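You operate a simulated robot arm through the tools that you are given. There is no shell and no other tool. Be economical: measure what you need, move in short steps, check, and stop when the job is done.

The job below is to be done with a simulated two-armed robot. You get a single attempt, and the scene is never put back.

Task
On the top of the packing bench, fold the blue screen cloth in half.
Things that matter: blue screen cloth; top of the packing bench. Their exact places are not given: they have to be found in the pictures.

It is judged by the outcome, as a careful person would: the job done as asked, and still so three seconds after it is handed in. It fails if anything else is knocked over, pushed out of place, dropped, spilled or broken. Flat cloth is picked up by pressing the open fingertips on it (5 to 10 N) and closing them slowly along it; thin cloth reads only 2 to 8 mm in the jaws.

Robot
Two 7-joint arms with two-finger parallel grippers on one trunk, on a base that drives. Base frame: it is fixed to the floor where the robot stands at the start and does not move with it; the origin is under the middle of the robot, x ahead of it, y to its left, z up. Lengths are in mm, angles in rad, forces in N, time in s.
The left shoulder is at the start at [70, 163, 1070], the right one opposite. Places, roughly: top of the packing bench [700, 100, 800]. Payload 3.43 kg a hand.
Tool frame (each hand has its own): the origin (TCP) lies between the finger pads and is the grasp point; the fingertips stand 34 mm ahead of it; z points along the fingers, y is the line along which they close. The gripper opens to 128 mm. The fingers are 24 mm wide and 12 mm thick; the gripper's body (48 by 130 mm) begins 96 mm behind the TCP.
Orientation is that of the tool frame in the base frame, as a unit quaternion [x, y, z, w]. With the fingers straight down and closing along the base's y, the tool's x points along the base's -x, its y along +y and its z along -z.

Tools
- The arms move only by the tool jog_arm. It takes "left_steps", "right_steps" or both (then of equal length, played together; a hand with none holds still); each is a list of rows, each a list of 3 entries, a list of its own where there are three numbers: the shift along the base's x, y, z in mm, then the turn, a rotation vector about the base's x, y, z in rad, then the gripper command, from -1 (fully open) to 1 (shut), values between in proportion. In form: [[[x, y, z], [ax, ay, az], hand], ...]. A call has 1 to 8 rows; each row is the pose to reach, as a shift and turn from the pose commanded when the call began. Rows are played at 5 a second. More than 50 mm and 0.15 rad between two rows, or a gripper value outside its range, and nothing of the call is played. Where a pose cannot be reached the arm comes as near as it can. A force on the tool above 40 N (or 10 N above the force at the start of the call, whichever is more), or a blocked arm, ends the call early, and 0.2 s more pass. The fingers move at their own pace (about 153 mm/s each) and stop on an object; they squeeze with about 37 N. The grip force told is the motor's: it shows also when the fingers shut on nothing. Time passes only in rows, and 0.2 s behind the last, so rows that repeat a pose let the fingers close. The reply holds the time, the measured pose of the TCP, the force on the tool along the base axes, the opening and the grip force, in the units named above and with some noise.
- Cameras (640 x 400 px; columns grow to the right, rows downward): "scene" is now at [139.2, -0.8, 1277.7]; the picture's right is [0.02, -1.00, 0.00], its down [-0.74, -0.01, -0.68] and it looks along [0.68, 0.01, -0.74] (base axes); focal length 281 px, centre (320, 200). "left" rides on the left gripper at [76, 11, -160] in its tool frame; the picture's right is [-0.15, 0.99, 0.00], its down [-0.88, -0.13, -0.46] and it looks along [-0.45, -0.07, 0.89] (tool axes); focal length 234 px, centre (320, 200). "right" rides on the right gripper at [76, -11, -160] in its tool frame; the picture's right is [0.15, 0.99, 0.00], its down [-0.88, 0.13, -0.46] and it looks along [-0.45, 0.07, 0.89] (tool axes); focal length 234 px, centre (320, 200).
- grab_frame(camera): a new picture of that camera. The clock stands still meanwhile.
- lift_body(by): slides the trunk up (or, below 0, down) by that many mm; the arms and the scene camera ride with it, the base frame stays. It gives what a move gives, with no picture.
- roll_base(legs): drives the robot by 1 to 6 legs, each [ahead, left, turn to the left] in mm, mm and rad, along the robot's own axes; the way and the turn of a leg run together, so that a leg with both is an arc; at most 1500 mm and 3.142 rad a leg. The arms and the cameras ride along, it lands a little off, and it stops where it bumps. It gives what a move gives.
- head_to(pan, tilt): turns the head with the scene camera to pan (to the left, within 1.501 rad either way) and tilt (down, from -0.506 to 1.204), counted from straight ahead of the robot. It gives what a move gives.
- pixel_to_xyz(camera, pixels): for up to 12 pixels [column, row] of the newest picture of that camera ("zoom" is the newest enlarged one), the place [x, y, z] in the base frame of the surface seen there, good to about 2 mm, but the place of the scene camera against the robot may be out by one fixed shift of up to 12 mm in any direction. The clock stands still meanwhile.
- inspect(camera, box): a new picture of the part [left, top, right, bottom] of that camera's present view, enlarged. The clock stands still meanwhile.
- close_job(): hands the job in; it is judged then, once.

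Keep the steps short. Do not move on a guess: measure, check each grasp and each placing, and mend mistakes. In all there are 80 turns and 62 pictures (those below and enlarged ones count). Leave the grippers open and the arms clear of the work at the hand-in unless told otherwise, and finish with a single line.

The tools are called as name(argument=value, ...) on one line, values as JSON. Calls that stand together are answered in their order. jog_arm: Moves the arms, as the interface text tells. Its arguments: {"type":"object","properties":{"left_steps":{"type":"array"},"right_steps":{"type":"array"}},"required":[]} The other tools are called the same way: lift_body (by) slides the trunk up or down; roll_base (legs) drives the base; head_to (pan, tilt) turns the head that bears the scene camera; grab_frame (camera) takes a picture; pixel_to_xyz (camera, pixels) gives the place of the surface under pixels of a picture; inspect (camera, box) takes an enlarged picture of a part of a camera's view; close_job () hands the job in.

At the start:

```text
time_s: 0.0
left_tcp_pos: [634.8, 342.7, 923.3]
left_ee_rot: [-0.001, 1.0, 0.0, 0.0]
left_wrist_force: [0.3, 0.2, -0.1]
left_grip_width: 127.7
left_finger_force: 0.0
right_tcp_pos: [595.8, -300.6, 915.3]
right_ee_rot: [0.0, 1.0, 0.001, 0.0]
right_wrist_force: [0.8, -0.7, -0.2]
right_grip_width: 127.7
right_finger_force: 0.1
trunk travel left (down, up): [-550.0, 390.0]
robot x, y, heading: [0.8, 0.6, -0.0]
head pan, tilt: [0.016, 0.829]
```

scene: 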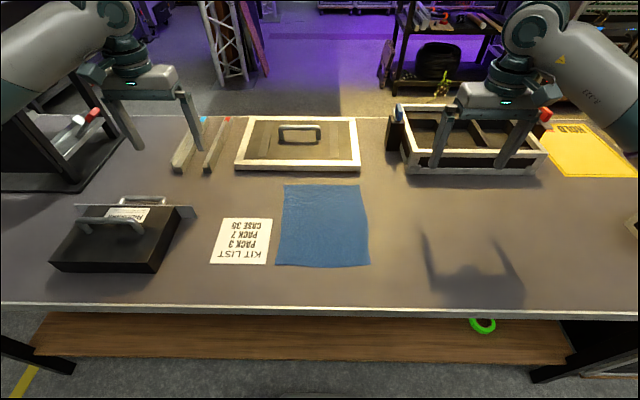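
right: 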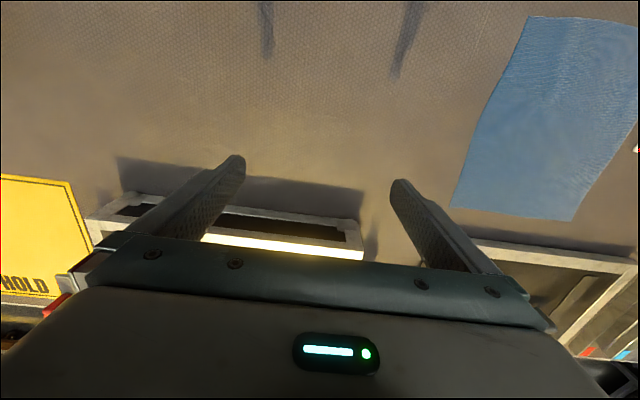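
left: 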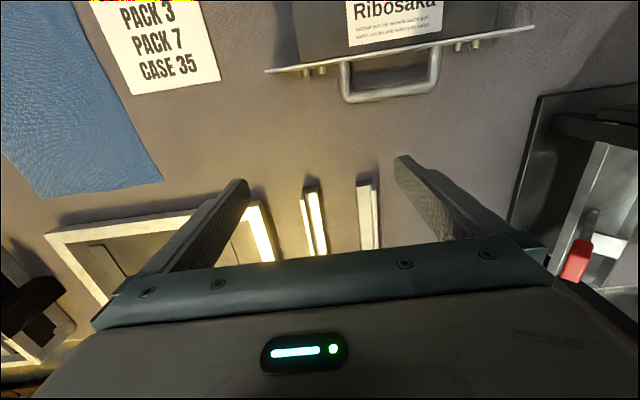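

I see the blue cloth at scene columns 276-370, rows 184-267. I measure its corners, edges and surroundings first.

inspect(camera="scene", box=[200, 100, 420, 290])

pixel_to_xyz(camera="scene", pixels=[[286, 186], [363, 186], [368, 264], [278, 264], [323, 225], [323, 185], [323, 266], [300, 300], [268, 240], [390, 225], [300, 175], [320, 306]])

pixel_to_xyz(camera="right", pixels=[[531, 20], [456, 203], [572, 217], [500, 120], [400, 150]])

```text
2.11 times, centred on (310, 195) of scene
```

zoom: 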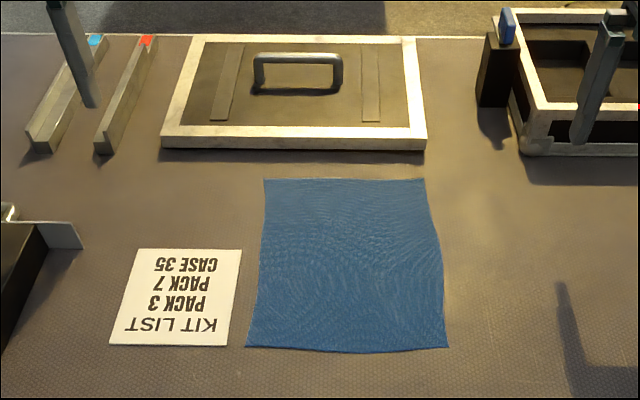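

```text
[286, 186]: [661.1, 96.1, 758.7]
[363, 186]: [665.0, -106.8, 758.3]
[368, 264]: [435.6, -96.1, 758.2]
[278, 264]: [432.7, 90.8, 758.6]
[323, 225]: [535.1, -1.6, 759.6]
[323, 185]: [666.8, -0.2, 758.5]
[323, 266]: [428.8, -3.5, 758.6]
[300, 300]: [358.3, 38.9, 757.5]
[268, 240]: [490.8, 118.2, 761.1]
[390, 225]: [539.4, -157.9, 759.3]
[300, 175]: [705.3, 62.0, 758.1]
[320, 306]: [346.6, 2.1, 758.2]
```

```text
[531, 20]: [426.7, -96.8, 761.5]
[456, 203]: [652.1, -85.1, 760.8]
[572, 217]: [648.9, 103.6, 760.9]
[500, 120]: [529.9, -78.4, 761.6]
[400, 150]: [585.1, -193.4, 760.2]
```

The cloth spans about x 427–655, y ±97 with its surface near z 760 (wrist camera). The scene camera reads about 10 mm too far in x. I'll fold the near edge over to the far edge using both hands, closing along y. First I bring both hands inward at height, partly closed, with the left one clear of the black box.

jog_arm(left_steps=[[[0, -45, 0], [0, 0, 0], 0], [[0, -90, 0], [0, 0, 0], 0.6], [[0, -135, 0], [0, 0, 0], 0.6], [[-10, -180, 0], [0, 0, 0], 0.6], [[-40, -215, 0], [0, 0, 0], 0.6], [[-80, -240, 0], [0, 0, 0], 0.6], [[-125, -257, 0], [0, 0, 0], 0.6], [[-170, -257, 0], [0, 0, 0], 0.6]], right_steps=[[[0, 30, 0], [0, 0, 0], 0], [[0, 60, 0], [0, 0, 0], 0.6], [[0, 90, 0], [0, 0, 0], 0.6], [[-10, 130, 0], [0, 0, 0], 0.6], [[-40, 170, 0], [0, 0, 0], 0.6], [[-80, 195, 0], [0, 0, 0], 0.6], [[-120, 214, 0], [0, 0, 0], 0.6], [[-155, 214, 0], [0, 0, 0], 0.6]])

grab_frame(camera="scene")

grab_frame(camera="left")

grab_frame(camera="right")

```text
time_s: 1.8
left_tcp_pos: [461.6, 85.0, 923.8]
left_ee_rot: [0.0, 1.0, 0.0, 0.0]
left_wrist_force: [-0.4, 0.7, 0.0]
left_grip_width: 25.6
left_finger_force: 0.0
right_tcp_pos: [437.0, -86.0, 917.7]
right_ee_rot: [0.001, 1.0, 0.0, 0.001]
right_wrist_force: [0.0, 0.1, 0.1]
right_grip_width: 25.6
right_finger_force: 0.0
trunk travel left (down, up): [-550.0, 390.0]
robot x, y, heading: [-0.8, -0.7, 0.003]
head pan, tilt: [0.016, 0.829]
```

```text
57 pictures are left
```

scene: 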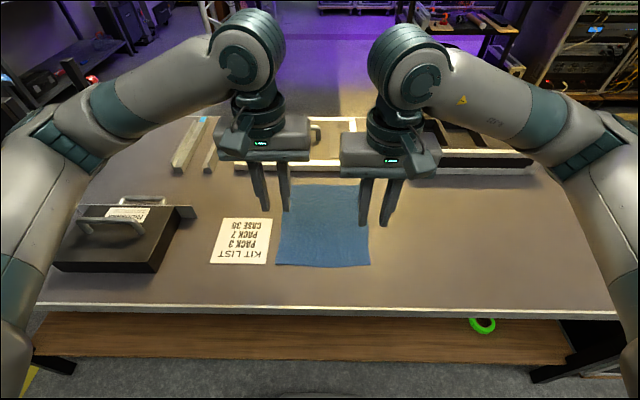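

```text
56 pictures are left
```

left: 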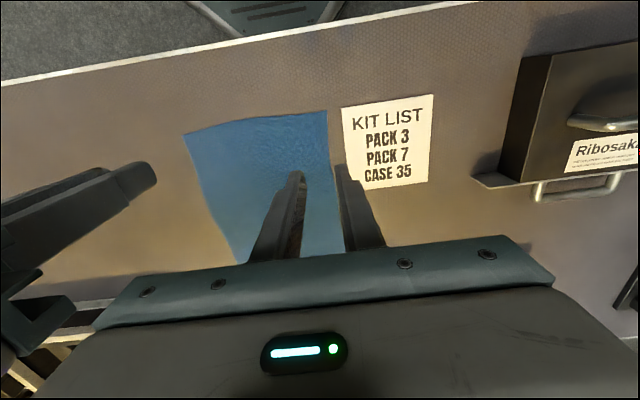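

```text
55 pictures are left
```

right: 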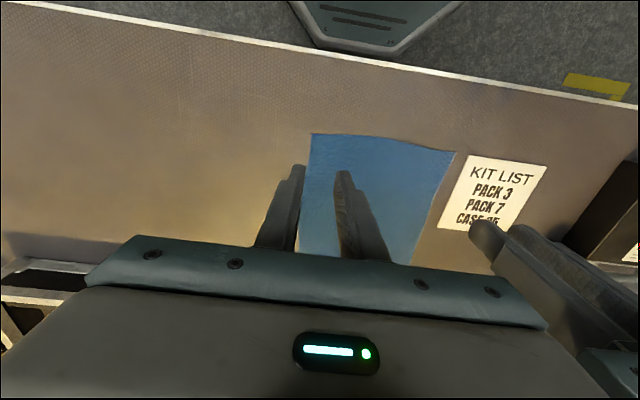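

Both hands are over the cloth. I measure the near corners and edge with each wrist camera.

pixel_to_xyz(camera="left", pixels=[[325, 113], [188, 135], [260, 122], [334, 190], [346, 115], [353, 185], [330, 150]])

pixel_to_xyz(camera="right", pixels=[[314, 136], [452, 154], [380, 144], [302, 220], [430, 215], [466, 158]])

```text
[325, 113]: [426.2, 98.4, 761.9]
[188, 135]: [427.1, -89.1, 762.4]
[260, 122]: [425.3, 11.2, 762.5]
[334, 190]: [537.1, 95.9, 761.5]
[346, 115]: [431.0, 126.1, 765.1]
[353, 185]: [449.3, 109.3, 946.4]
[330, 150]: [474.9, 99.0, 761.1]
```

```text
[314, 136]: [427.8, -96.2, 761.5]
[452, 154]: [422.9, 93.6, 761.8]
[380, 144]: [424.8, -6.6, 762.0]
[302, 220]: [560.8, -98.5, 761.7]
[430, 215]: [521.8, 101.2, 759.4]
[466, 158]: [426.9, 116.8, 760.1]
```

The near edge is at x≈425, with corners at y≈±97. I move above them (x 440, y ±78) and stop with the tips about 20 mm over the cloth.

jog_arm(left_steps=[[[-8, -3, -35], [0, 0, 0], 0.65], [[-16, -6, -70], [0, 0, 0], 0.65], [[-21, -7, -109], [0, 0, 0], 0.65], [[-21, -7, -109], [0, 0, 0], 0.65]], right_steps=[[[2, 3, -35], [0, 0, 0], 0.65], [[3, 6, -70], [0, 0, 0], 0.65], [[3, 8, -103], [0, 0, 0], 0.65], [[3, 8, -103], [0, 0, 0], 0.65]])

grab_frame(camera="left")

grab_frame(camera="right")

```text
time_s: 2.8
left_tcp_pos: [442.2, 78.1, 813.2]
left_ee_rot: [0.0, 1.0, 0.001, -0.001]
left_wrist_force: [0.1, 0.3, -0.6]
left_grip_width: 22.3
left_finger_force: 0.0
right_tcp_pos: [441.5, -78.6, 811.8]
right_ee_rot: [0.0, 1.0, 0.001, 0.0]
right_wrist_force: [-0.4, 0.3, 0.4]
right_grip_width: 22.3
right_finger_force: 0.0
trunk travel left (down, up): [-550.0, 390.0]
robot x, y, heading: [1.2, -1.5, 0.003]
head pan, tilt: [0.016, 0.829]
```

```text
54 pictures are left
```

left: 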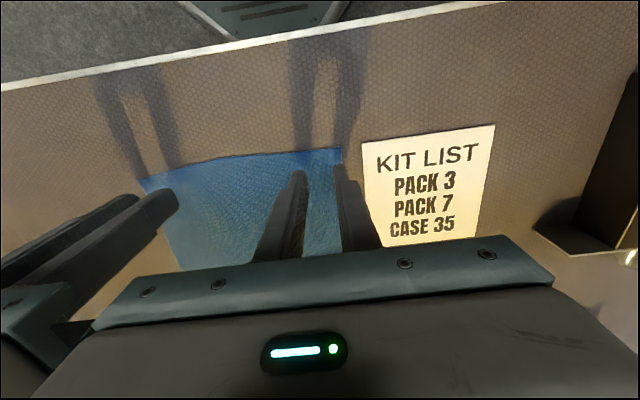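

```text
53 pictures are left
```

right: 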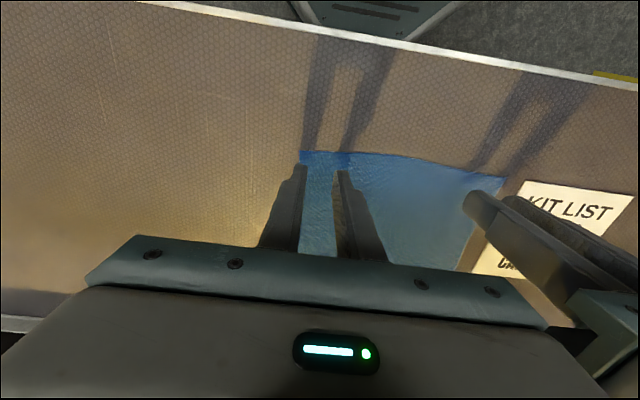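

Positions look right and the paper is clear of the left fingers. I press down gently now.

jog_arm(left_steps=[[[0, 0, -8], [0, 0, 0], 0.65], [[0, 0, -14], [0, 0, 0], 0.65], [[0, 0, -18], [0, 0, 0], 0.65], [[0, 0, -18], [0, 0, 0], 0.65]], right_steps=[[[0, 0, -8], [0, 0, 0], 0.65], [[0, 0, -13], [0, 0, 0], 0.65], [[0, 0, -17], [0, 0, 0], 0.65], [[0, 0, -17], [0, 0, 0], 0.65]])

```text
time_s: 3.8
left_tcp_pos: [443.7, 78.0, 796.2]
left_ee_rot: [-0.001, 1.0, 0.0, 0.0]
left_wrist_force: [-0.6, -0.7, -0.5]
left_grip_width: 22.7
left_finger_force: 0.1
right_tcp_pos: [441.7, -79.3, 794.6]
right_ee_rot: [-0.001, 1.0, 0.001, 0.0]
right_wrist_force: [0.3, -0.5, 11.0]
right_grip_width: 22.1
right_finger_force: 0.0
trunk travel left (down, up): [-550.0, 390.0]
robot x, y, heading: [-2.6, 0.9, -0.002]
head pan, tilt: [0.016, 0.829]
```

The right hand reads 11 N and the left has no contact yet. I lower the left 2 mm and ease the right up 0.5 mm.

jog_arm(left_steps=[[[0, 0, -1], [0, 0, 0], 0.65], [[0, 0, -2], [0, 0, 0], 0.65], [[0, 0, -2], [0, 0, 0], 0.65]], right_steps=[[[0, 0, 0.5], [0, 0, 0], 0.65], [[0, 0, 0.5], [0, 0, 0], 0.65], [[0, 0, 0.5], [0, 0, 0], 0.65]])

```text
time_s: 4.6
left_tcp_pos: [442.3, 78.5, 796.7]
left_ee_rot: [-0.001, 1.0, -0.001, 0.001]
left_wrist_force: [-1.3, -0.9, 11.0]
left_grip_width: 22.0
left_finger_force: 0.2
right_tcp_pos: [442.8, -80.3, 795.4]
right_ee_rot: [0.001, 1.0, 0.0, -0.001]
right_wrist_force: [0.6, 1.3, 4.7]
right_grip_width: 22.5
right_finger_force: 0.0
trunk travel left (down, up): [-550.0, 390.0]
robot x, y, heading: [-0.7, -2.1, 0.004]
head pan, tilt: [0.016, 0.829]
```

Both hands press now (11 N and 5 N). I close slowly while easing each hand 6 mm inward, so the cloth can gather.

jog_arm(left_steps=[[[0, -1, 0.4], [0, 0, 0], 0.7], [[0, -2, 0.4], [0, 0, 0], 0.75], [[0, -3, 0.4], [0, 0, 0], 0.8], [[0, -4, 0.4], [0, 0, 0], 0.85], [[0, -5, 0.4], [0, 0, 0], 0.9], [[0, -6, 0.4], [0, 0, 0], 0.95], [[0, -6, 0.4], [0, 0, 0], 1], [[0, -6, 0.4], [0, 0, 0], 1]], right_steps=[[[0, 1, -0.3], [0, 0, 0], 0.7], [[0, 2, -0.3], [0, 0, 0], 0.75], [[0, 3, -0.3], [0, 0, 0], 0.8], [[0, 4, -0.3], [0, 0, 0], 0.85], [[0, 5, -0.3], [0, 0, 0], 0.9], [[0, 6, -0.3], [0, 0, 0], 0.95], [[0, 6, -0.3], [0, 0, 0], 1], [[0, 6, -0.3], [0, 0, 0], 1]])

grab_frame(camera="left")

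grab_frame(camera="right")

```text
time_s: 6.4
left_tcp_pos: [444.2, 72.2, 795.6]
left_ee_rot: [-0.002, 1.0, 0.0, 0.0]
left_wrist_force: [0.0, 2.1, 9.1]
left_grip_width: 1.6
left_finger_force: 36.0
right_tcp_pos: [441.9, -72.5, 795.7]
right_ee_rot: [0.001, 1.0, -0.001, 0.0]
right_wrist_force: [-0.8, -1.5, 3.7]
right_grip_width: 0.1
right_finger_force: 33.1
trunk travel left (down, up): [-550.0, 390.0]
robot x, y, heading: [-1.9, -1.5, -0.004]
head pan, tilt: [0.016, 0.829]
```

```text
52 pictures are left
```

left: 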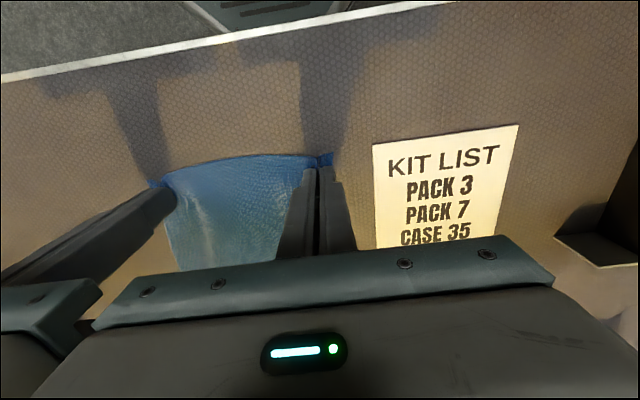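

```text
51 pictures are left
```

right: 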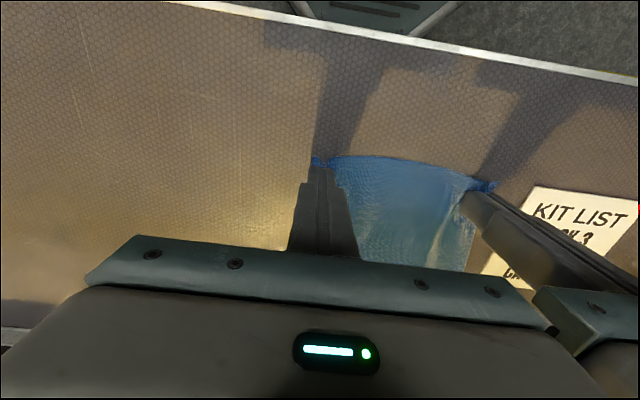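

The cloth has gathered at both hands, but the widths are small (1.6 and 0.1 mm). I test with a 25 mm lift.

jog_arm(left_steps=[[[2, 0, 8], [0, 0, 0], 1], [[4, 0, 16], [0, 0, 0], 1], [[6, 0, 25], [0, 0, 0], 1]], right_steps=[[[2, 0, 8], [0, 0, 0], 1], [[4, 0, 16], [0, 0, 0], 1], [[6, 0, 25], [0, 0, 0], 1]])

grab_frame(camera="left")

grab_frame(camera="right")

```text
time_s: 7.2
left_tcp_pos: [450.4, 71.8, 818.8]
left_ee_rot: [-0.001, 1.0, 0.0, 0.0]
left_wrist_force: [0.0, 0.0, -0.4]
left_grip_width: 1.7
left_finger_force: 36.3
right_tcp_pos: [448.0, -72.6, 820.1]
right_ee_rot: [0.0, 1.0, -0.001, 0.0]
right_wrist_force: [0.0, 0.5, -0.1]
right_grip_width: 0.0
right_finger_force: 33.5
trunk travel left (down, up): [-550.0, 390.0]
robot x, y, heading: [0.2, -4.1, -0.0]
head pan, tilt: [0.016, 0.829]
```

```text
50 pictures are left
```

left: 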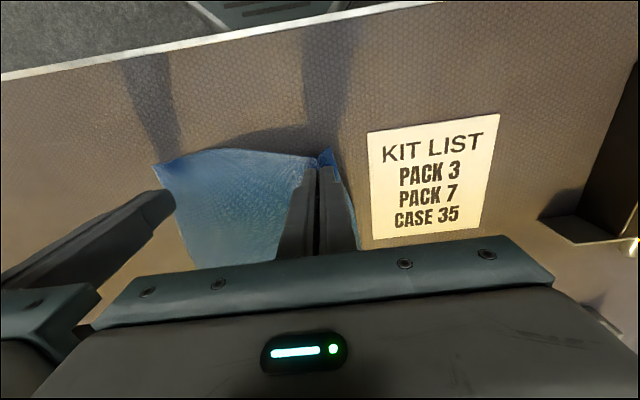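

```text
49 pictures are left
```

right: 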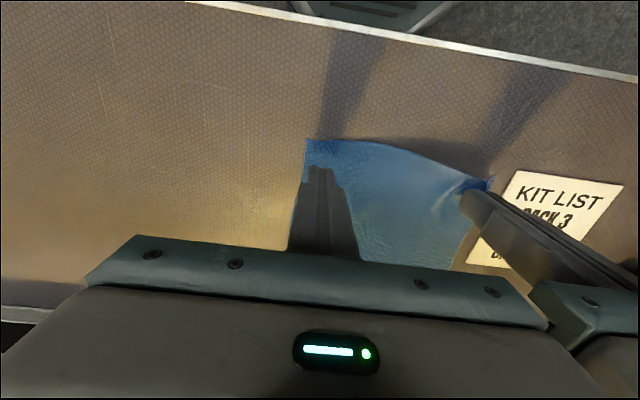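

The left hand holds the cloth; the right one slipped off. I lower the left corner again and reopen the right hand, shift it outward and set it down for a firmer press.

jog_arm(left_steps=[[[0, 0, 0], [0, 0, 0], 1], [[-3, 0, -8], [0, 0, 0], 1], [[-5, 0, -16], [0, 0, 0], 1], [[-6, 0, -23], [0, 0, 0], 1], [[-6, 0, -23], [0, 0, 0], 1]], right_steps=[[[-3, -3, 0], [0, 0, 0], 0.6], [[-6, -6, 0], [0, 0, 0], 0.6], [[-6, -8, -10], [0, 0, 0], 0.6], [[-6, -8, -20], [0, 0, 0], 0.6], [[-6, -8, -25.3], [0, 0, 0], 0.6]])

grab_frame(camera="right")

```text
time_s: 8.4
left_tcp_pos: [444.5, 72.6, 796.7]
left_ee_rot: [0.0, 1.0, 0.0, -0.001]
left_wrist_force: [0.5, 0.1, -0.8]
left_grip_width: 1.6
left_finger_force: 37.0
right_tcp_pos: [443.0, -80.7, 795.0]
right_ee_rot: [0.0, 1.0, 0.001, 0.0]
right_wrist_force: [0.8, 0.3, 8.5]
right_grip_width: 25.4
right_finger_force: 0.1
trunk travel left (down, up): [-550.0, 390.0]
robot x, y, heading: [-0.0, -3.6, -0.005]
head pan, tilt: [0.016, 0.829]
```

```text
48 pictures are left
```

right: 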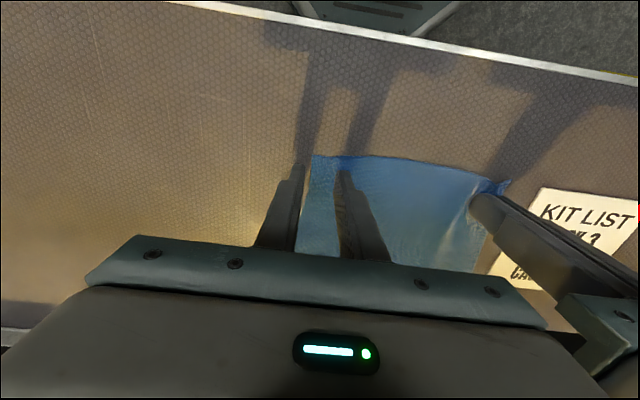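

8.5 N, but the outer finger (column 285) is off the cloth edge (column 312). I lift slightly, narrow the opening, move inward and press again.

jog_arm(right_steps=[[[0, 0, 8], [0, 0, 0], 0.65], [[0, 5, 8], [0, 0, 0], 0.7], [[0, 8, 4], [0, 0, 0], 0.7], [[0, 8, 0], [0, 0, 0], 0.7], [[0, 8, 0], [0, 0, 0], 0.7]])

inspect(camera="right", box=[220, 110, 420, 235])

```text
time_s: 9.6
left_tcp_pos: [444.9, 71.9, 797.6]
left_ee_rot: [-0.001, 1.0, 0.0, 0.0]
left_wrist_force: [-0.2, -0.3, -0.3]
left_grip_width: 1.2
left_finger_force: 36.0
right_tcp_pos: [441.2, -73.3, 795.3]
right_ee_rot: [-0.001, 1.0, 0.001, 0.001]
right_wrist_force: [1.3, -1.1, 15.6]
right_grip_width: 19.3
right_finger_force: 0.0
trunk travel left (down, up): [-550.0, 390.0]
robot x, y, heading: [0.1, 1.2, -0.002]
head pan, tilt: [0.016, 0.829]
```

```text
3.20 times, centred on (320, 172) of right
```

zoom: 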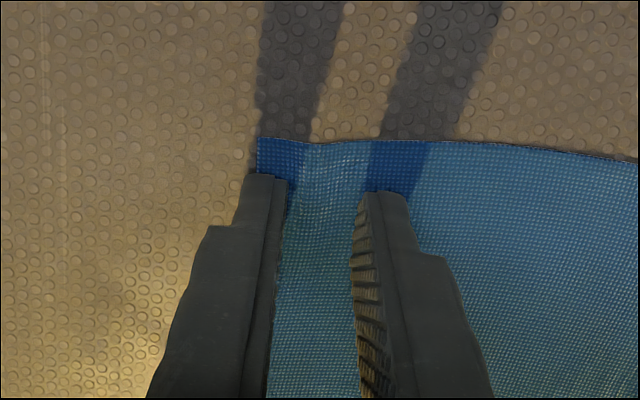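

Both right fingertips are now on the cloth and it already bulges between them. At 15.6 N the press is too hard, so I ease up 0.5 mm and close slowly, nudging slightly inward.

jog_arm(right_steps=[[[0, 0, 0.5], [0, 0, 0], 0.7], [[0, 0.5, 0.5], [0, 0, 0], 0.75], [[0, 1, 0.5], [0, 0, 0], 0.8], [[0, 1.5, 0.5], [0, 0, 0], 0.85], [[0, 2, 0.5], [0, 0, 0], 0.9], [[0, 2, 0.5], [0, 0, 0], 0.95], [[0, 2, 0.5], [0, 0, 0], 1], [[0, 2, 0.5], [0, 0, 0], 1]])

inspect(camera="right", box=[220, 110, 420, 235])

```text
time_s: 11.4
left_tcp_pos: [445.4, 72.2, 796.3]
left_ee_rot: [-0.001, 1.0, -0.001, 0.0]
left_wrist_force: [0.5, 0.0, -0.1]
left_grip_width: 1.5
left_finger_force: 36.3
right_tcp_pos: [443.1, -70.9, 794.9]
right_ee_rot: [-0.001, 1.0, 0.0, 0.0]
right_wrist_force: [0.0, -0.1, 9.3]
right_grip_width: 1.1
right_finger_force: 36.2
trunk travel left (down, up): [-550.0, 390.0]
robot x, y, heading: [0.2, -2.0, -0.0]
head pan, tilt: [0.016, 0.829]
```

```text
3.20 times, centred on (320, 172) of right
```

zoom: 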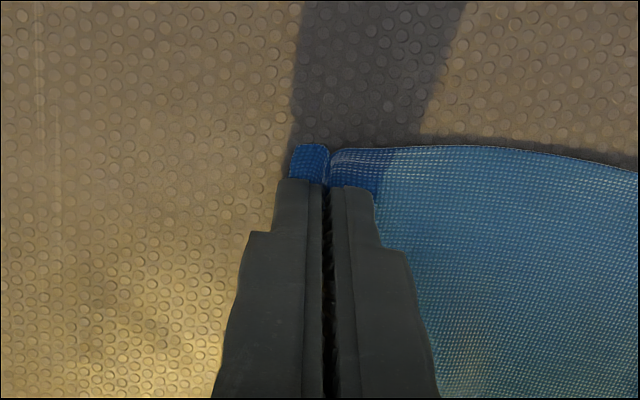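

The width reads 1.1 mm and the cloth is pinched between the tips. I lift both hands 40 mm with a small advance and check.

jog_arm(left_steps=[[[1, 0, 8], [0, 0, 0], 1], [[3, 0, 16], [0, 0, 0], 1], [[6, 0, 28], [0, 0, 0], 1], [[10, 0, 40], [0, 0, 0], 1]], right_steps=[[[1, 0, 8], [0, 0, 0], 1], [[3, 0, 16], [0, 0, 0], 1], [[6, 0, 28], [0, 0, 0], 1], [[10, 0, 40], [0, 0, 0], 1]])

grab_frame(camera="right")

grab_frame(camera="left")

grab_frame(camera="scene")

```text
time_s: 12.4
left_tcp_pos: [454.6, 72.9, 836.6]
left_ee_rot: [-0.001, 1.0, 0.0, 0.0]
left_wrist_force: [-0.6, -0.7, 0.2]
left_grip_width: 1.6
left_finger_force: 36.1
right_tcp_pos: [453.4, -71.7, 835.3]
right_ee_rot: [0.0, 1.0, 0.0, 0.0]
right_wrist_force: [-0.8, 0.6, -0.2]
right_grip_width: 1.1
right_finger_force: 36.0
trunk travel left (down, up): [-550.0, 390.0]
robot x, y, heading: [-1.9, -2.3, 0.005]
head pan, tilt: [0.016, 0.829]
```

```text
45 pictures are left
```

right: 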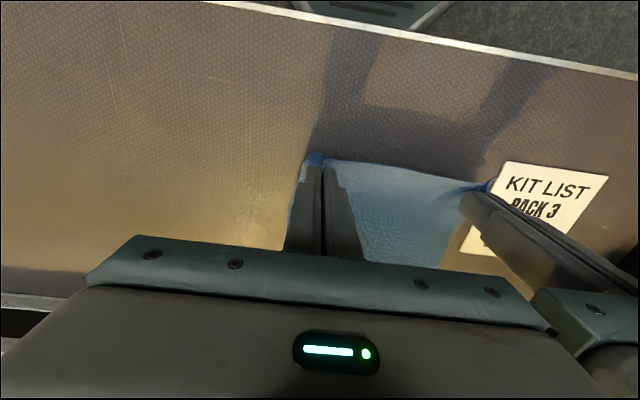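

```text
44 pictures are left
```

left: 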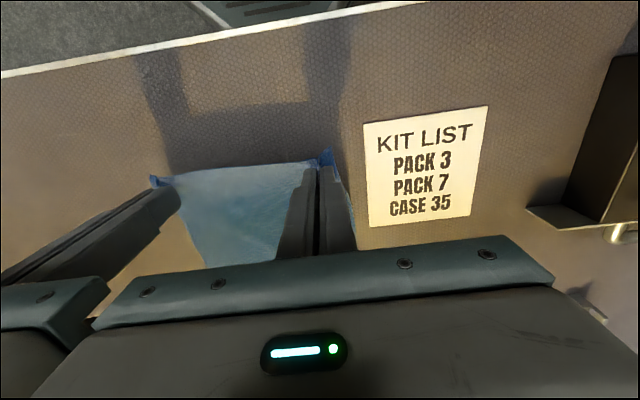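

```text
43 pictures are left
```

scene: 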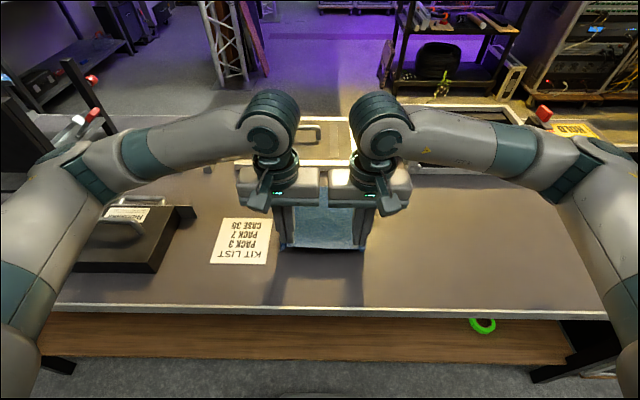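

Both corners are held. I now carry the edge over in an arc about the fold line (x≈540), tilting the hands as it goes so the edge turns over. This is the first part, to just past the top.

jog_arm(left_steps=[[[12, 0, 17], [0, 0.07, 0], 1], [[27, 0, 31], [0, 0.14, 0], 1], [[45, 0, 41], [0, 0.21, 0], 1], [[65, 0, 49], [0, 0.28, 0], 1], [[86, 0, 52], [0, 0.35, 0], 1], [[108, 0, 52], [0, 0.42, 0], 1]], right_steps=[[[12, 0, 17], [0, 0.07, 0], 1], [[27, 0, 31], [0, 0.14, 0], 1], [[45, 0, 41], [0, 0.21, 0], 1], [[65, 0, 49], [0, 0.28, 0], 1], [[86, 0, 52], [0, 0.35, 0], 1], [[108, 0, 52], [0, 0.42, 0], 1]])

grab_frame(camera="scene")

grab_frame(camera="right")

```text
time_s: 13.8
left_tcp_pos: [562.9, 71.9, 888.6]
left_ee_rot: [0.0, 0.978, 0.0, -0.21]
left_wrist_force: [0.7, 0.9, -1.3]
left_grip_width: 1.7
left_finger_force: 36.1
right_tcp_pos: [562.1, -70.9, 887.1]
right_ee_rot: [0.0, 0.978, 0.001, -0.21]
right_wrist_force: [0.4, 0.1, -0.1]
right_grip_width: 1.1
right_finger_force: 36.2
trunk travel left (down, up): [-550.0, 390.0]
robot x, y, heading: [-3.0, 0.5, 0.002]
head pan, tilt: [0.016, 0.829]
```

```text
42 pictures are left
```

scene: 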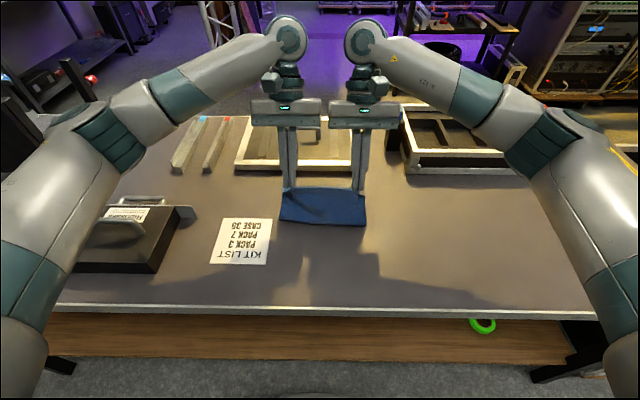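

```text
41 pictures are left
```

right: 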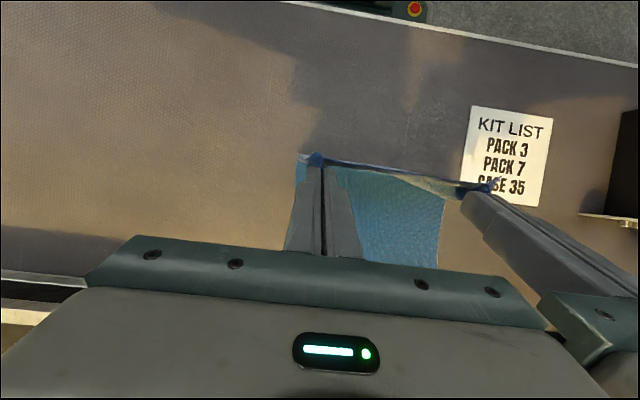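

The fold runs cleanly and both grips hold. I continue over and down, increasing the tilt, and stop with the edge about 30 mm above the bench.

jog_arm(left_steps=[[[18, 0, -4], [0, 0.08, 0], 1], [[36, 0, -11], [0, 0.16, 0], 1], [[53, 0, -21], [0, 0.24, 0], 1], [[68, 0, -33], [0, 0.32, 0], 1], [[80, 0, -48], [0, 0.4, 0], 1], [[90, 0, -64], [0, 0.48, 0], 1], [[96, 0, -78], [0, 0.53, 0], 1]], right_steps=[[[18, 0, -4], [0, 0.08, 0], 1], [[36, 0, -11], [0, 0.16, 0], 1], [[53, 0, -21], [0, 0.24, 0], 1], [[68, 0, -33], [0, 0.32, 0], 1], [[80, 0, -48], [0, 0.4, 0], 1], [[90, 0, -64], [0, 0.48, 0], 1], [[96, 0, -78], [0, 0.53, 0], 1]])

inspect(camera="scene", box=[200, 80, 440, 260])

grab_frame(camera="right")

```text
time_s: 14.9
left_tcp_pos: [634.5, 58.4, 863.1]
left_ee_rot: [0.011, 0.925, -0.033, -0.379]
left_wrist_force: [0.1, 6.2, -1.1]
left_grip_width: 1.4
left_finger_force: 36.5
left hand out of reach, approached as far as the arm can: row 5
right_tcp_pos: [632.3, -63.1, 859.7]
right_ee_rot: [-0.009, 0.925, 0.024, -0.38]
right_wrist_force: [-0.9, -7.1, -0.9]
right_grip_width: 0.8
right_finger_force: 36.0
right hand out of reach, approached as far as the arm can: row 5
trunk travel left (down, up): [-550.0, 390.0]
robot x, y, heading: [-4.4, -4.1, -0.001]
head pan, tilt: [0.016, 0.829]
stopped in row 5 (left hand): the force on the tool passed its limit (the readings are from after the stop); the commanded pose is now the measured one
```

```text
2.22 times, centred on (320, 170) of scene
```

zoom: 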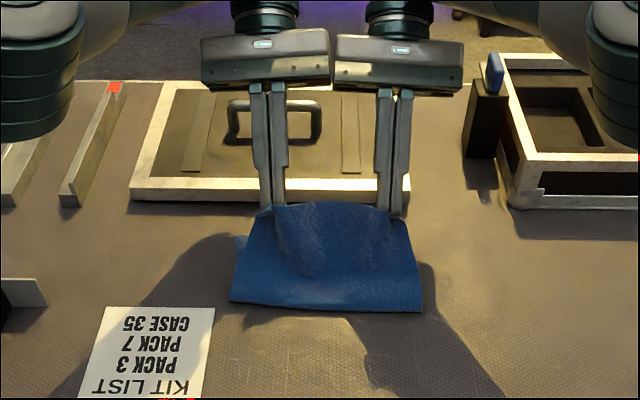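

```text
39 pictures are left
```

right: 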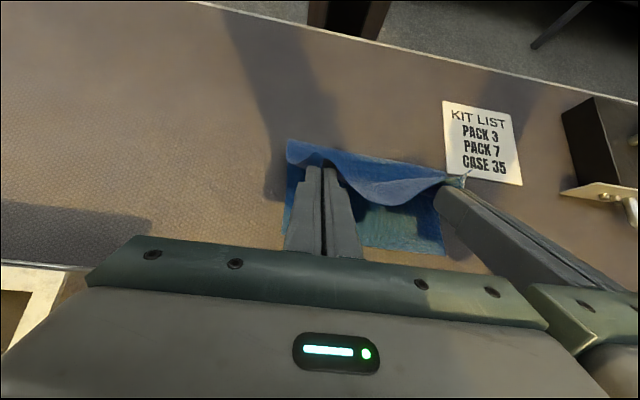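

The tilt reached the arm's limit and the two hands drew together and touched lightly. I back off the tilt, straighten them and separate them to y ±72 before going lower.

jog_arm(left_steps=[[[-3, 4, 2], [0.03, -0.08, 0], 1], [[-4, 8, 2], [0.05, -0.16, 0], 1], [[-3, 13, 0], [0.07, -0.25, 0], 1], [[0, 14, -8], [0.07, -0.25, 0], 1]], right_steps=[[[-3, -4, 2], [-0.02, -0.08, 0], 1], [[-4, -7, 2], [-0.04, -0.16, 0], 1], [[-3, -9, 1], [-0.05, -0.25, 0], 1], [[2, -9, -5], [-0.05, -0.25, 0], 1]])

inspect(camera="scene", box=[200, 80, 440, 260])

```text
time_s: 15.9
left_tcp_pos: [636.3, 72.2, 855.8]
left_ee_rot: [0.003, 0.965, 0.001, -0.262]
left_wrist_force: [0.3, 0.2, -0.6]
left_grip_width: 1.5
left_finger_force: 36.2
right_tcp_pos: [637.4, -70.9, 853.4]
right_ee_rot: [-0.002, 0.965, 0.001, -0.262]
right_wrist_force: [-0.2, 0.1, 0.3]
right_grip_width: 1.1
right_finger_force: 35.7
trunk travel left (down, up): [-550.0, 390.0]
robot x, y, heading: [0.6, 3.1, -0.002]
head pan, tilt: [0.016, 0.829]
```

```text
2.22 times, centred on (320, 170) of scene
```

zoom: 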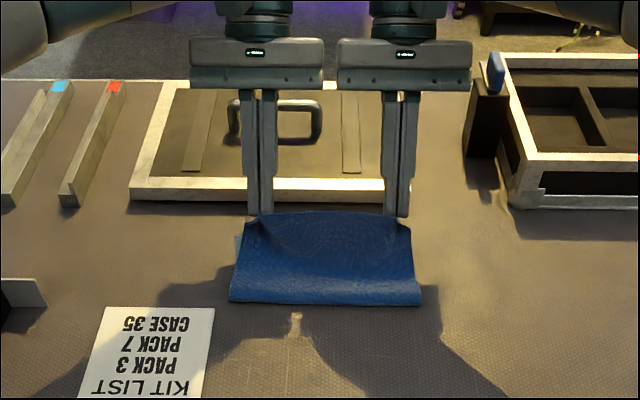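

Clean again: hands parallel, no contact force. I lower the edge to about 10 mm above the lower layer.

jog_arm(left_steps=[[[6, 0, -12], [0, 0, 0], 1], [[11, 0, -25], [0, 0, 0], 1], [[16, 0, -40], [0, 0, 0], 1], [[20, 0, -54], [0, 0, 0], 1]], right_steps=[[[6, 0, -11], [0, 0, 0], 1], [[11, 0, -24], [0, 0, 0], 1], [[16, 0, -38], [0, 0, 0], 1], [[19, 0, -52], [0, 0, 0], 1]])

inspect(camera="scene", box=[200, 80, 440, 260])

grab_frame(camera="right")

grab_frame(camera="left")

```text
time_s: 16.9
left_tcp_pos: [654.6, 73.0, 800.8]
left_ee_rot: [0.003, 0.965, 0.001, -0.262]
left_wrist_force: [0.2, -0.1, -0.5]
left_grip_width: 1.8
left_finger_force: 36.1
right_tcp_pos: [655.6, -68.7, 801.3]
right_ee_rot: [-0.002, 0.965, 0.002, -0.262]
right_wrist_force: [1.0, 1.1, 0.3]
right_grip_width: 1.0
right_finger_force: 35.8
trunk travel left (down, up): [-550.0, 390.0]
robot x, y, heading: [0.5, 0.1, -0.004]
head pan, tilt: [0.016, 0.829]
```

```text
2.22 times, centred on (320, 170) of scene
```

zoom: 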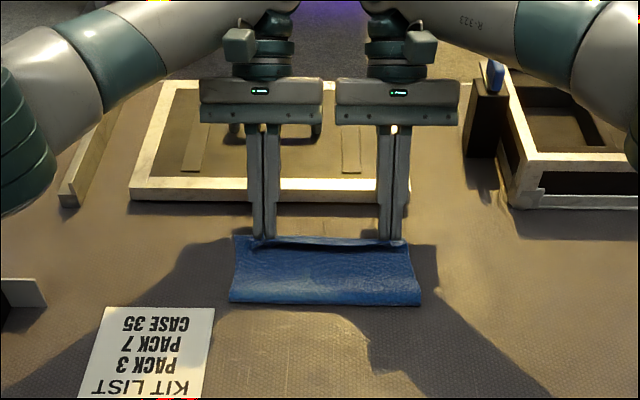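

```text
36 pictures are left
```

right: 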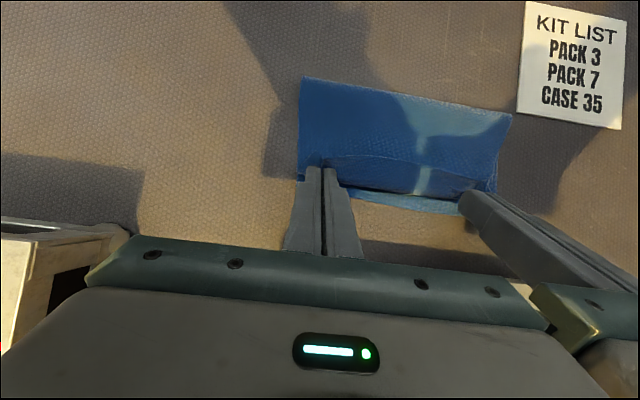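

```text
35 pictures are left
```

left: 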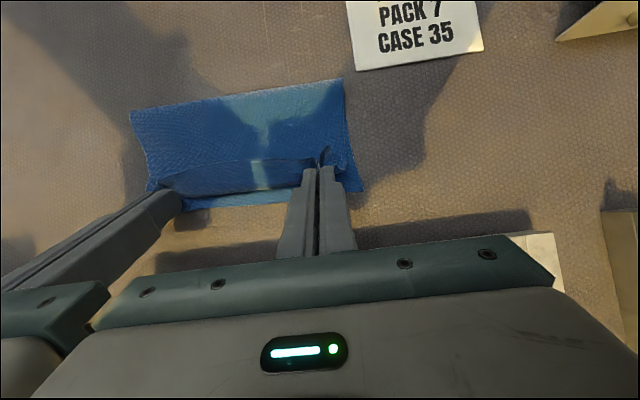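

The fold is laid. I look closely at the far edge, where the top edge seems curled back.

inspect(camera="left", box=[120, 60, 400, 235])

pixel_to_xyz(camera="left", pixels=[[240, 205], [240, 190], [240, 178], [240, 160], [240, 150], [240, 125], [235, 98], [360, 190], [336, 83], [132, 115]])

```text
2.29 times, centred on (260, 148) of left
```

zoom: 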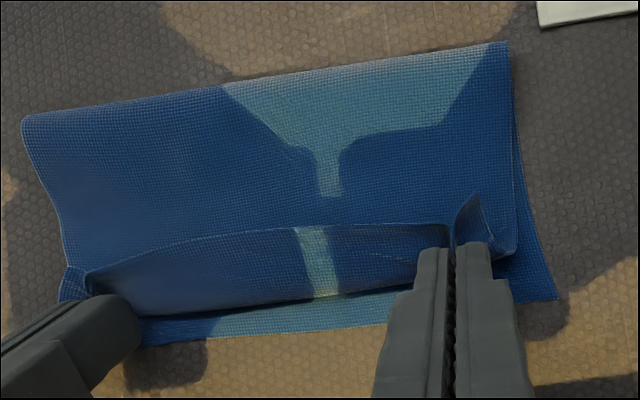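

```text
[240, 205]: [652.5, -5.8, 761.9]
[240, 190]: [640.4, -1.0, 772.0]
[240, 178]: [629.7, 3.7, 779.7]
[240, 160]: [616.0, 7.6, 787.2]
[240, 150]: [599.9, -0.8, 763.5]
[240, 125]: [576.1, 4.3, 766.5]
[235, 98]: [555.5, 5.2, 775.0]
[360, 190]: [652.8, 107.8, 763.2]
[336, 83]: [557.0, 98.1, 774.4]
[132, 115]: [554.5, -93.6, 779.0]
```

As feared, about 30 mm of the top edge is curled back over itself (edge at x≈616, z≈787, bend at x≈640). I release it and retreat straight back along the fingers, then see how it settles.

jog_arm(left_steps=[[[0, 0, -2], [0, 0, 0], 0.9], [[0, 0, -2], [0, 0, 0], 0.75], [[0, 0, -2], [0, 0, 0], 0.75], [[8, 0, 12], [0, 0, 0], 0.75], [[20, 0, 32], [0, 0, 0], 0.75], [[30, 0, 60], [0, 0, 0], 0.75], [[30, 20, 100], [0, -0.1, 0], 0.75]], right_steps=[[[0, 0, -2], [0, 0, 0], 0.9], [[0, 0, -2], [0, 0, 0], 0.75], [[0, 0, -2], [0, 0, 0], 0.75], [[8, 0, 12], [0, 0, 0], 0.75], [[20, 0, 32], [0, 0, 0], 0.75], [[30, 0, 60], [0, 0, 0], 0.75], [[30, -20, 100], [0, -0.1, 0], 0.75]])

inspect(camera="scene", box=[200, 80, 440, 260])

grab_frame(camera="left")

```text
time_s: 18.5
left_tcp_pos: [684.2, 92.8, 902.2]
left_ee_rot: [0.003, 0.977, -0.001, -0.213]
left_wrist_force: [-1.0, -0.4, 0.1]
left_grip_width: 16.0
left_finger_force: 0.1
right_tcp_pos: [681.9, -90.0, 906.4]
right_ee_rot: [-0.002, 0.977, 0.0, -0.212]
right_wrist_force: [-0.2, 0.6, 0.5]
right_grip_width: 16.0
right_finger_force: 0.0
trunk travel left (down, up): [-550.0, 390.0]
robot x, y, heading: [3.7, -1.5, -0.001]
head pan, tilt: [0.016, 0.829]
```

```text
2.22 times, centred on (320, 170) of scene
```

zoom: 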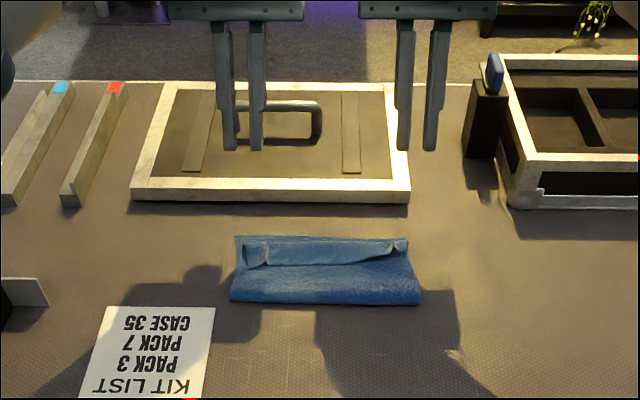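

```text
32 pictures are left
```

left: 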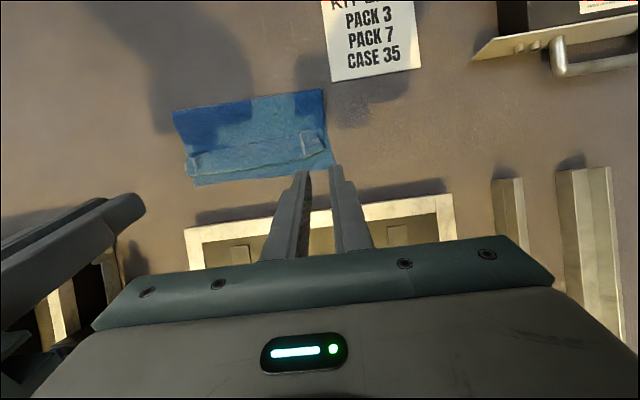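

The hands are clear and the flap lies doubled back along the far edge. I zoom in and measure the flap's free edge and the bend.

inspect(camera="left", box=[160, 80, 350, 200])

pixel_to_xyz(camera="left", pixels=[[250, 120], [250, 138], [250, 145], [250, 160], [250, 168], [250, 174], [310, 132], [312, 150], [190, 160], [328, 165], [197, 183], [245, 102]])

```text
3.33 times, centred on (255, 140) of left
```

zoom: 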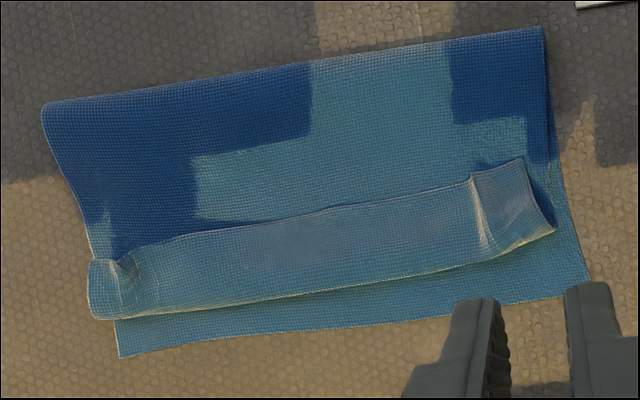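

```text
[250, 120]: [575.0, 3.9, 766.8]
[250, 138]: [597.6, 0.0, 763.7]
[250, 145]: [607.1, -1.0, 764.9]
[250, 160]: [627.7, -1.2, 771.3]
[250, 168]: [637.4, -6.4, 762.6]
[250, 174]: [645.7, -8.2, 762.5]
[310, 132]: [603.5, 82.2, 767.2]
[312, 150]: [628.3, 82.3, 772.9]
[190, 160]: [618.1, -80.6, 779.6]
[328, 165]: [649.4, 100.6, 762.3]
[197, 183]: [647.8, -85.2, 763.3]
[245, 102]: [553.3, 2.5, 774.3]
```

The flap runs from its free edge at x≈603 to the bend at x≈632, and the lower layer's edge is at x≈650. I'll sweep it forward with upright fingertips from behind its free edge. First I bring both hands upright, high above x≈570.

jog_arm(left_steps=[[[-25, -6, 0], [0, -0.09, 0], 0.47], [[-50, -12, 0], [0, -0.18, 0], 0.47], [[-75, -17, 0], [0, -0.27, 0], 0.47], [[-100, -19, -20], [0, -0.36, 0], 0.47], [[-116, -19, -50], [0, -0.43, 0], 0.47], [[-116, -19, -85], [0, -0.43, 0], 0.47], [[-116, -19, -93], [0, -0.43, 0], 0.47]], right_steps=[[[-25, 5, 0], [0, -0.09, 0], 0.47], [[-50, 10, 0], [0, -0.18, 0], 0.47], [[-75, 14, 0], [0, -0.27, 0], 0.47], [[-100, 16, -20], [0, -0.36, 0], 0.47], [[-114, 16, -50], [0, -0.43, 0], 0.47], [[-114, 16, -85], [0, -0.43, 0], 0.47], [[-114, 16, -96], [0, -0.43, 0], 0.47]])

grab_frame(camera="right")

grab_frame(camera="left")

```text
time_s: 20.1
left_tcp_pos: [568.2, 71.3, 808.6]
left_ee_rot: [0.002, 1.0, 0.001, 0.001]
left_wrist_force: [0.6, 0.3, -0.5]
left_grip_width: 34.0
left_finger_force: 0.0
right_tcp_pos: [570.4, -76.0, 806.2]
right_ee_rot: [-0.002, 1.0, 0.002, 0.0]
right_wrist_force: [0.3, -0.7, 0.6]
right_grip_width: 33.6
right_finger_force: 0.0
trunk travel left (down, up): [-550.0, 390.0]
robot x, y, heading: [-4.3, -3.2, 0.004]
head pan, tilt: [0.016, 0.829]
```

```text
30 pictures are left
```

right: 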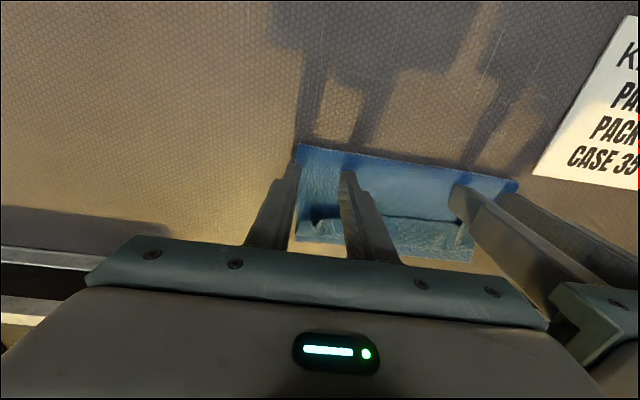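

```text
29 pictures are left
```

left: 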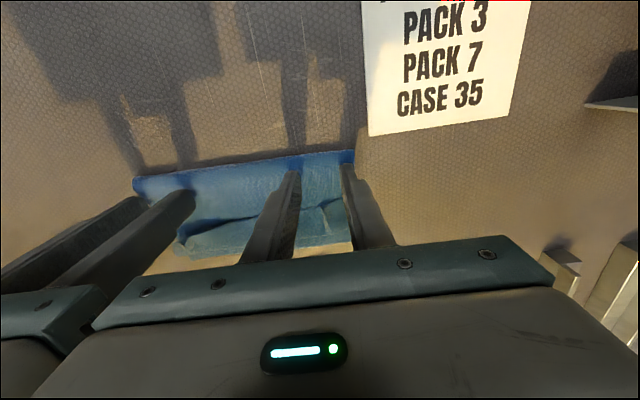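

The tips are about 9 mm above the top layer, just behind the flap. I lower them to almost touch it and sweep slowly forward to where the flap bends.

jog_arm(left_steps=[[[4, 2, -6], [0, 0, 0], 0.47], [[8, 2, -10], [0, 0, 0], 0.47], [[16, 2, -10], [0, 0, 0], 0.47], [[24, 2, -10], [0, 0, 0], 0.47], [[32, 2, -10], [0, 0, 0], 0.47], [[40, 2, -10], [0, 0, 0], 0.47], [[48, 2, -10], [0, 0, 0], 0.47]], right_steps=[[[4, 0, -5], [0, 0, 0], 0.47], [[8, 0, -9], [0, 0, 0], 0.47], [[16, 0, -9], [0, 0, 0], 0.47], [[24, 0, -9], [0, 0, 0], 0.47], [[32, 0, -9], [0, 0, 0], 0.47], [[40, 0, -9], [0, 0, 0], 0.47], [[48, 0, -9], [0, 0, 0], 0.47]])

grab_frame(camera="right")

inspect(camera="scene", box=[220, 120, 420, 245])

```text
time_s: 21.7
left_tcp_pos: [616.7, 76.4, 799.4]
left_ee_rot: [0.003, 1.0, 0.001, -0.001]
left_wrist_force: [0.0, 0.1, 0.7]
left_grip_width: 34.0
left_finger_force: 0.0
right_tcp_pos: [618.3, -75.3, 796.1]
right_ee_rot: [-0.002, 1.0, -0.001, 0.0]
right_wrist_force: [-1.2, -0.3, 0.5]
right_grip_width: 33.8
right_finger_force: 0.0
trunk travel left (down, up): [-550.0, 390.0]
robot x, y, heading: [-3.0, 3.6, 0.001]
head pan, tilt: [0.016, 0.829]
```

```text
28 pictures are left
```

right: 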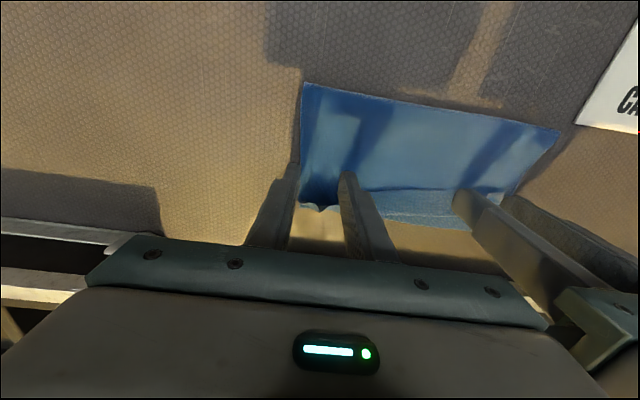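

```text
3.20 times, centred on (320, 182) of scene
```

zoom: 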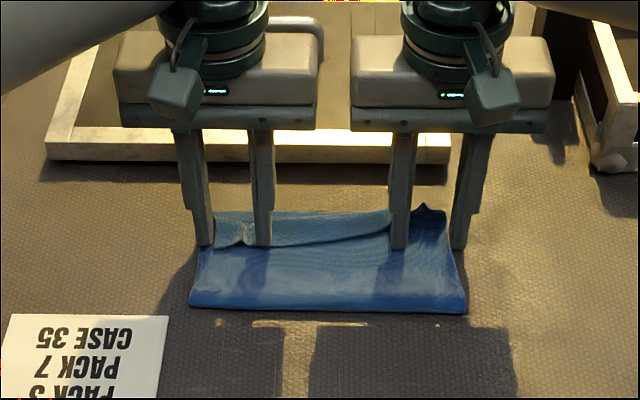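

The right side is pushing its part of the flap up; the left tips seem to have passed over theirs. The right continues forward and rises to tip the flap over, while the left goes back for a lower pass.

jog_arm(left_steps=[[[0, 0, 12], [0, 0, 0], 0.47], [[-14, 0, 14], [0, 0, 0], 0.47], [[-28, 0, 14], [0, 0, 0], 0.47], [[-42, 0, 8], [0, 0, 0], 0.47], [[-42, 0, 2], [0, 0, 0], 0.47], [[-42, 0, -2], [0, 0, 0], 0.47]], right_steps=[[[7, 0, 0], [0, 0, 0], 0.47], [[14, 0, 1], [0, 0, 0], 0.47], [[20, 0, 4], [0, 0, 0], 0.47], [[27, 0, 9], [0, 0, 0], 0.47], [[35, 0, 14], [0, 0, 0], 0.47], [[45, 0, 16], [0, 0, 0], 0.47]])

grab_frame(camera="right")

grab_frame(camera="left")

```text
time_s: 23.1
left_tcp_pos: [574.5, 75.9, 796.5]
left_ee_rot: [0.003, 1.0, 0.001, 0.002]
left_wrist_force: [0.4, -0.2, 0.4]
left_grip_width: 33.9
left_finger_force: 0.0
right_tcp_pos: [661.7, -74.8, 814.2]
right_ee_rot: [-0.003, 1.0, 0.001, 0.001]
right_wrist_force: [-0.4, -0.9, 0.7]
right_grip_width: 33.8
right_finger_force: 0.1
trunk travel left (down, up): [-550.0, 390.0]
robot x, y, heading: [-0.4, 0.3, -0.0]
head pan, tilt: [0.016, 0.829]
```

```text
26 pictures are left
```

right: 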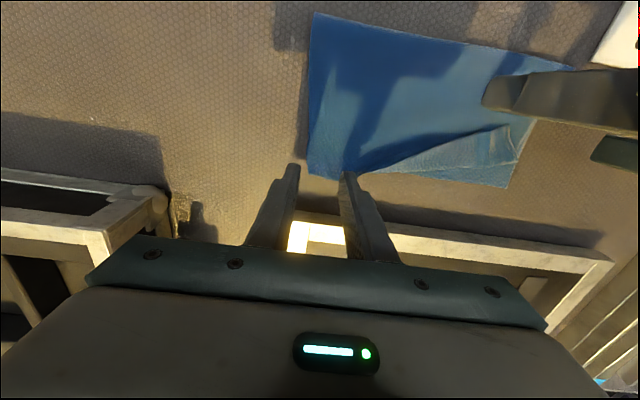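

```text
25 pictures are left
```

left: 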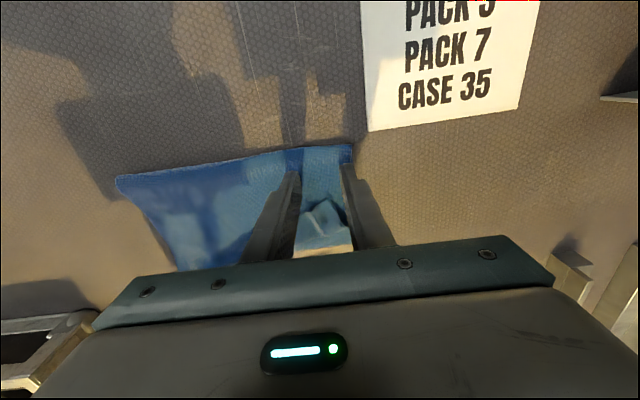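

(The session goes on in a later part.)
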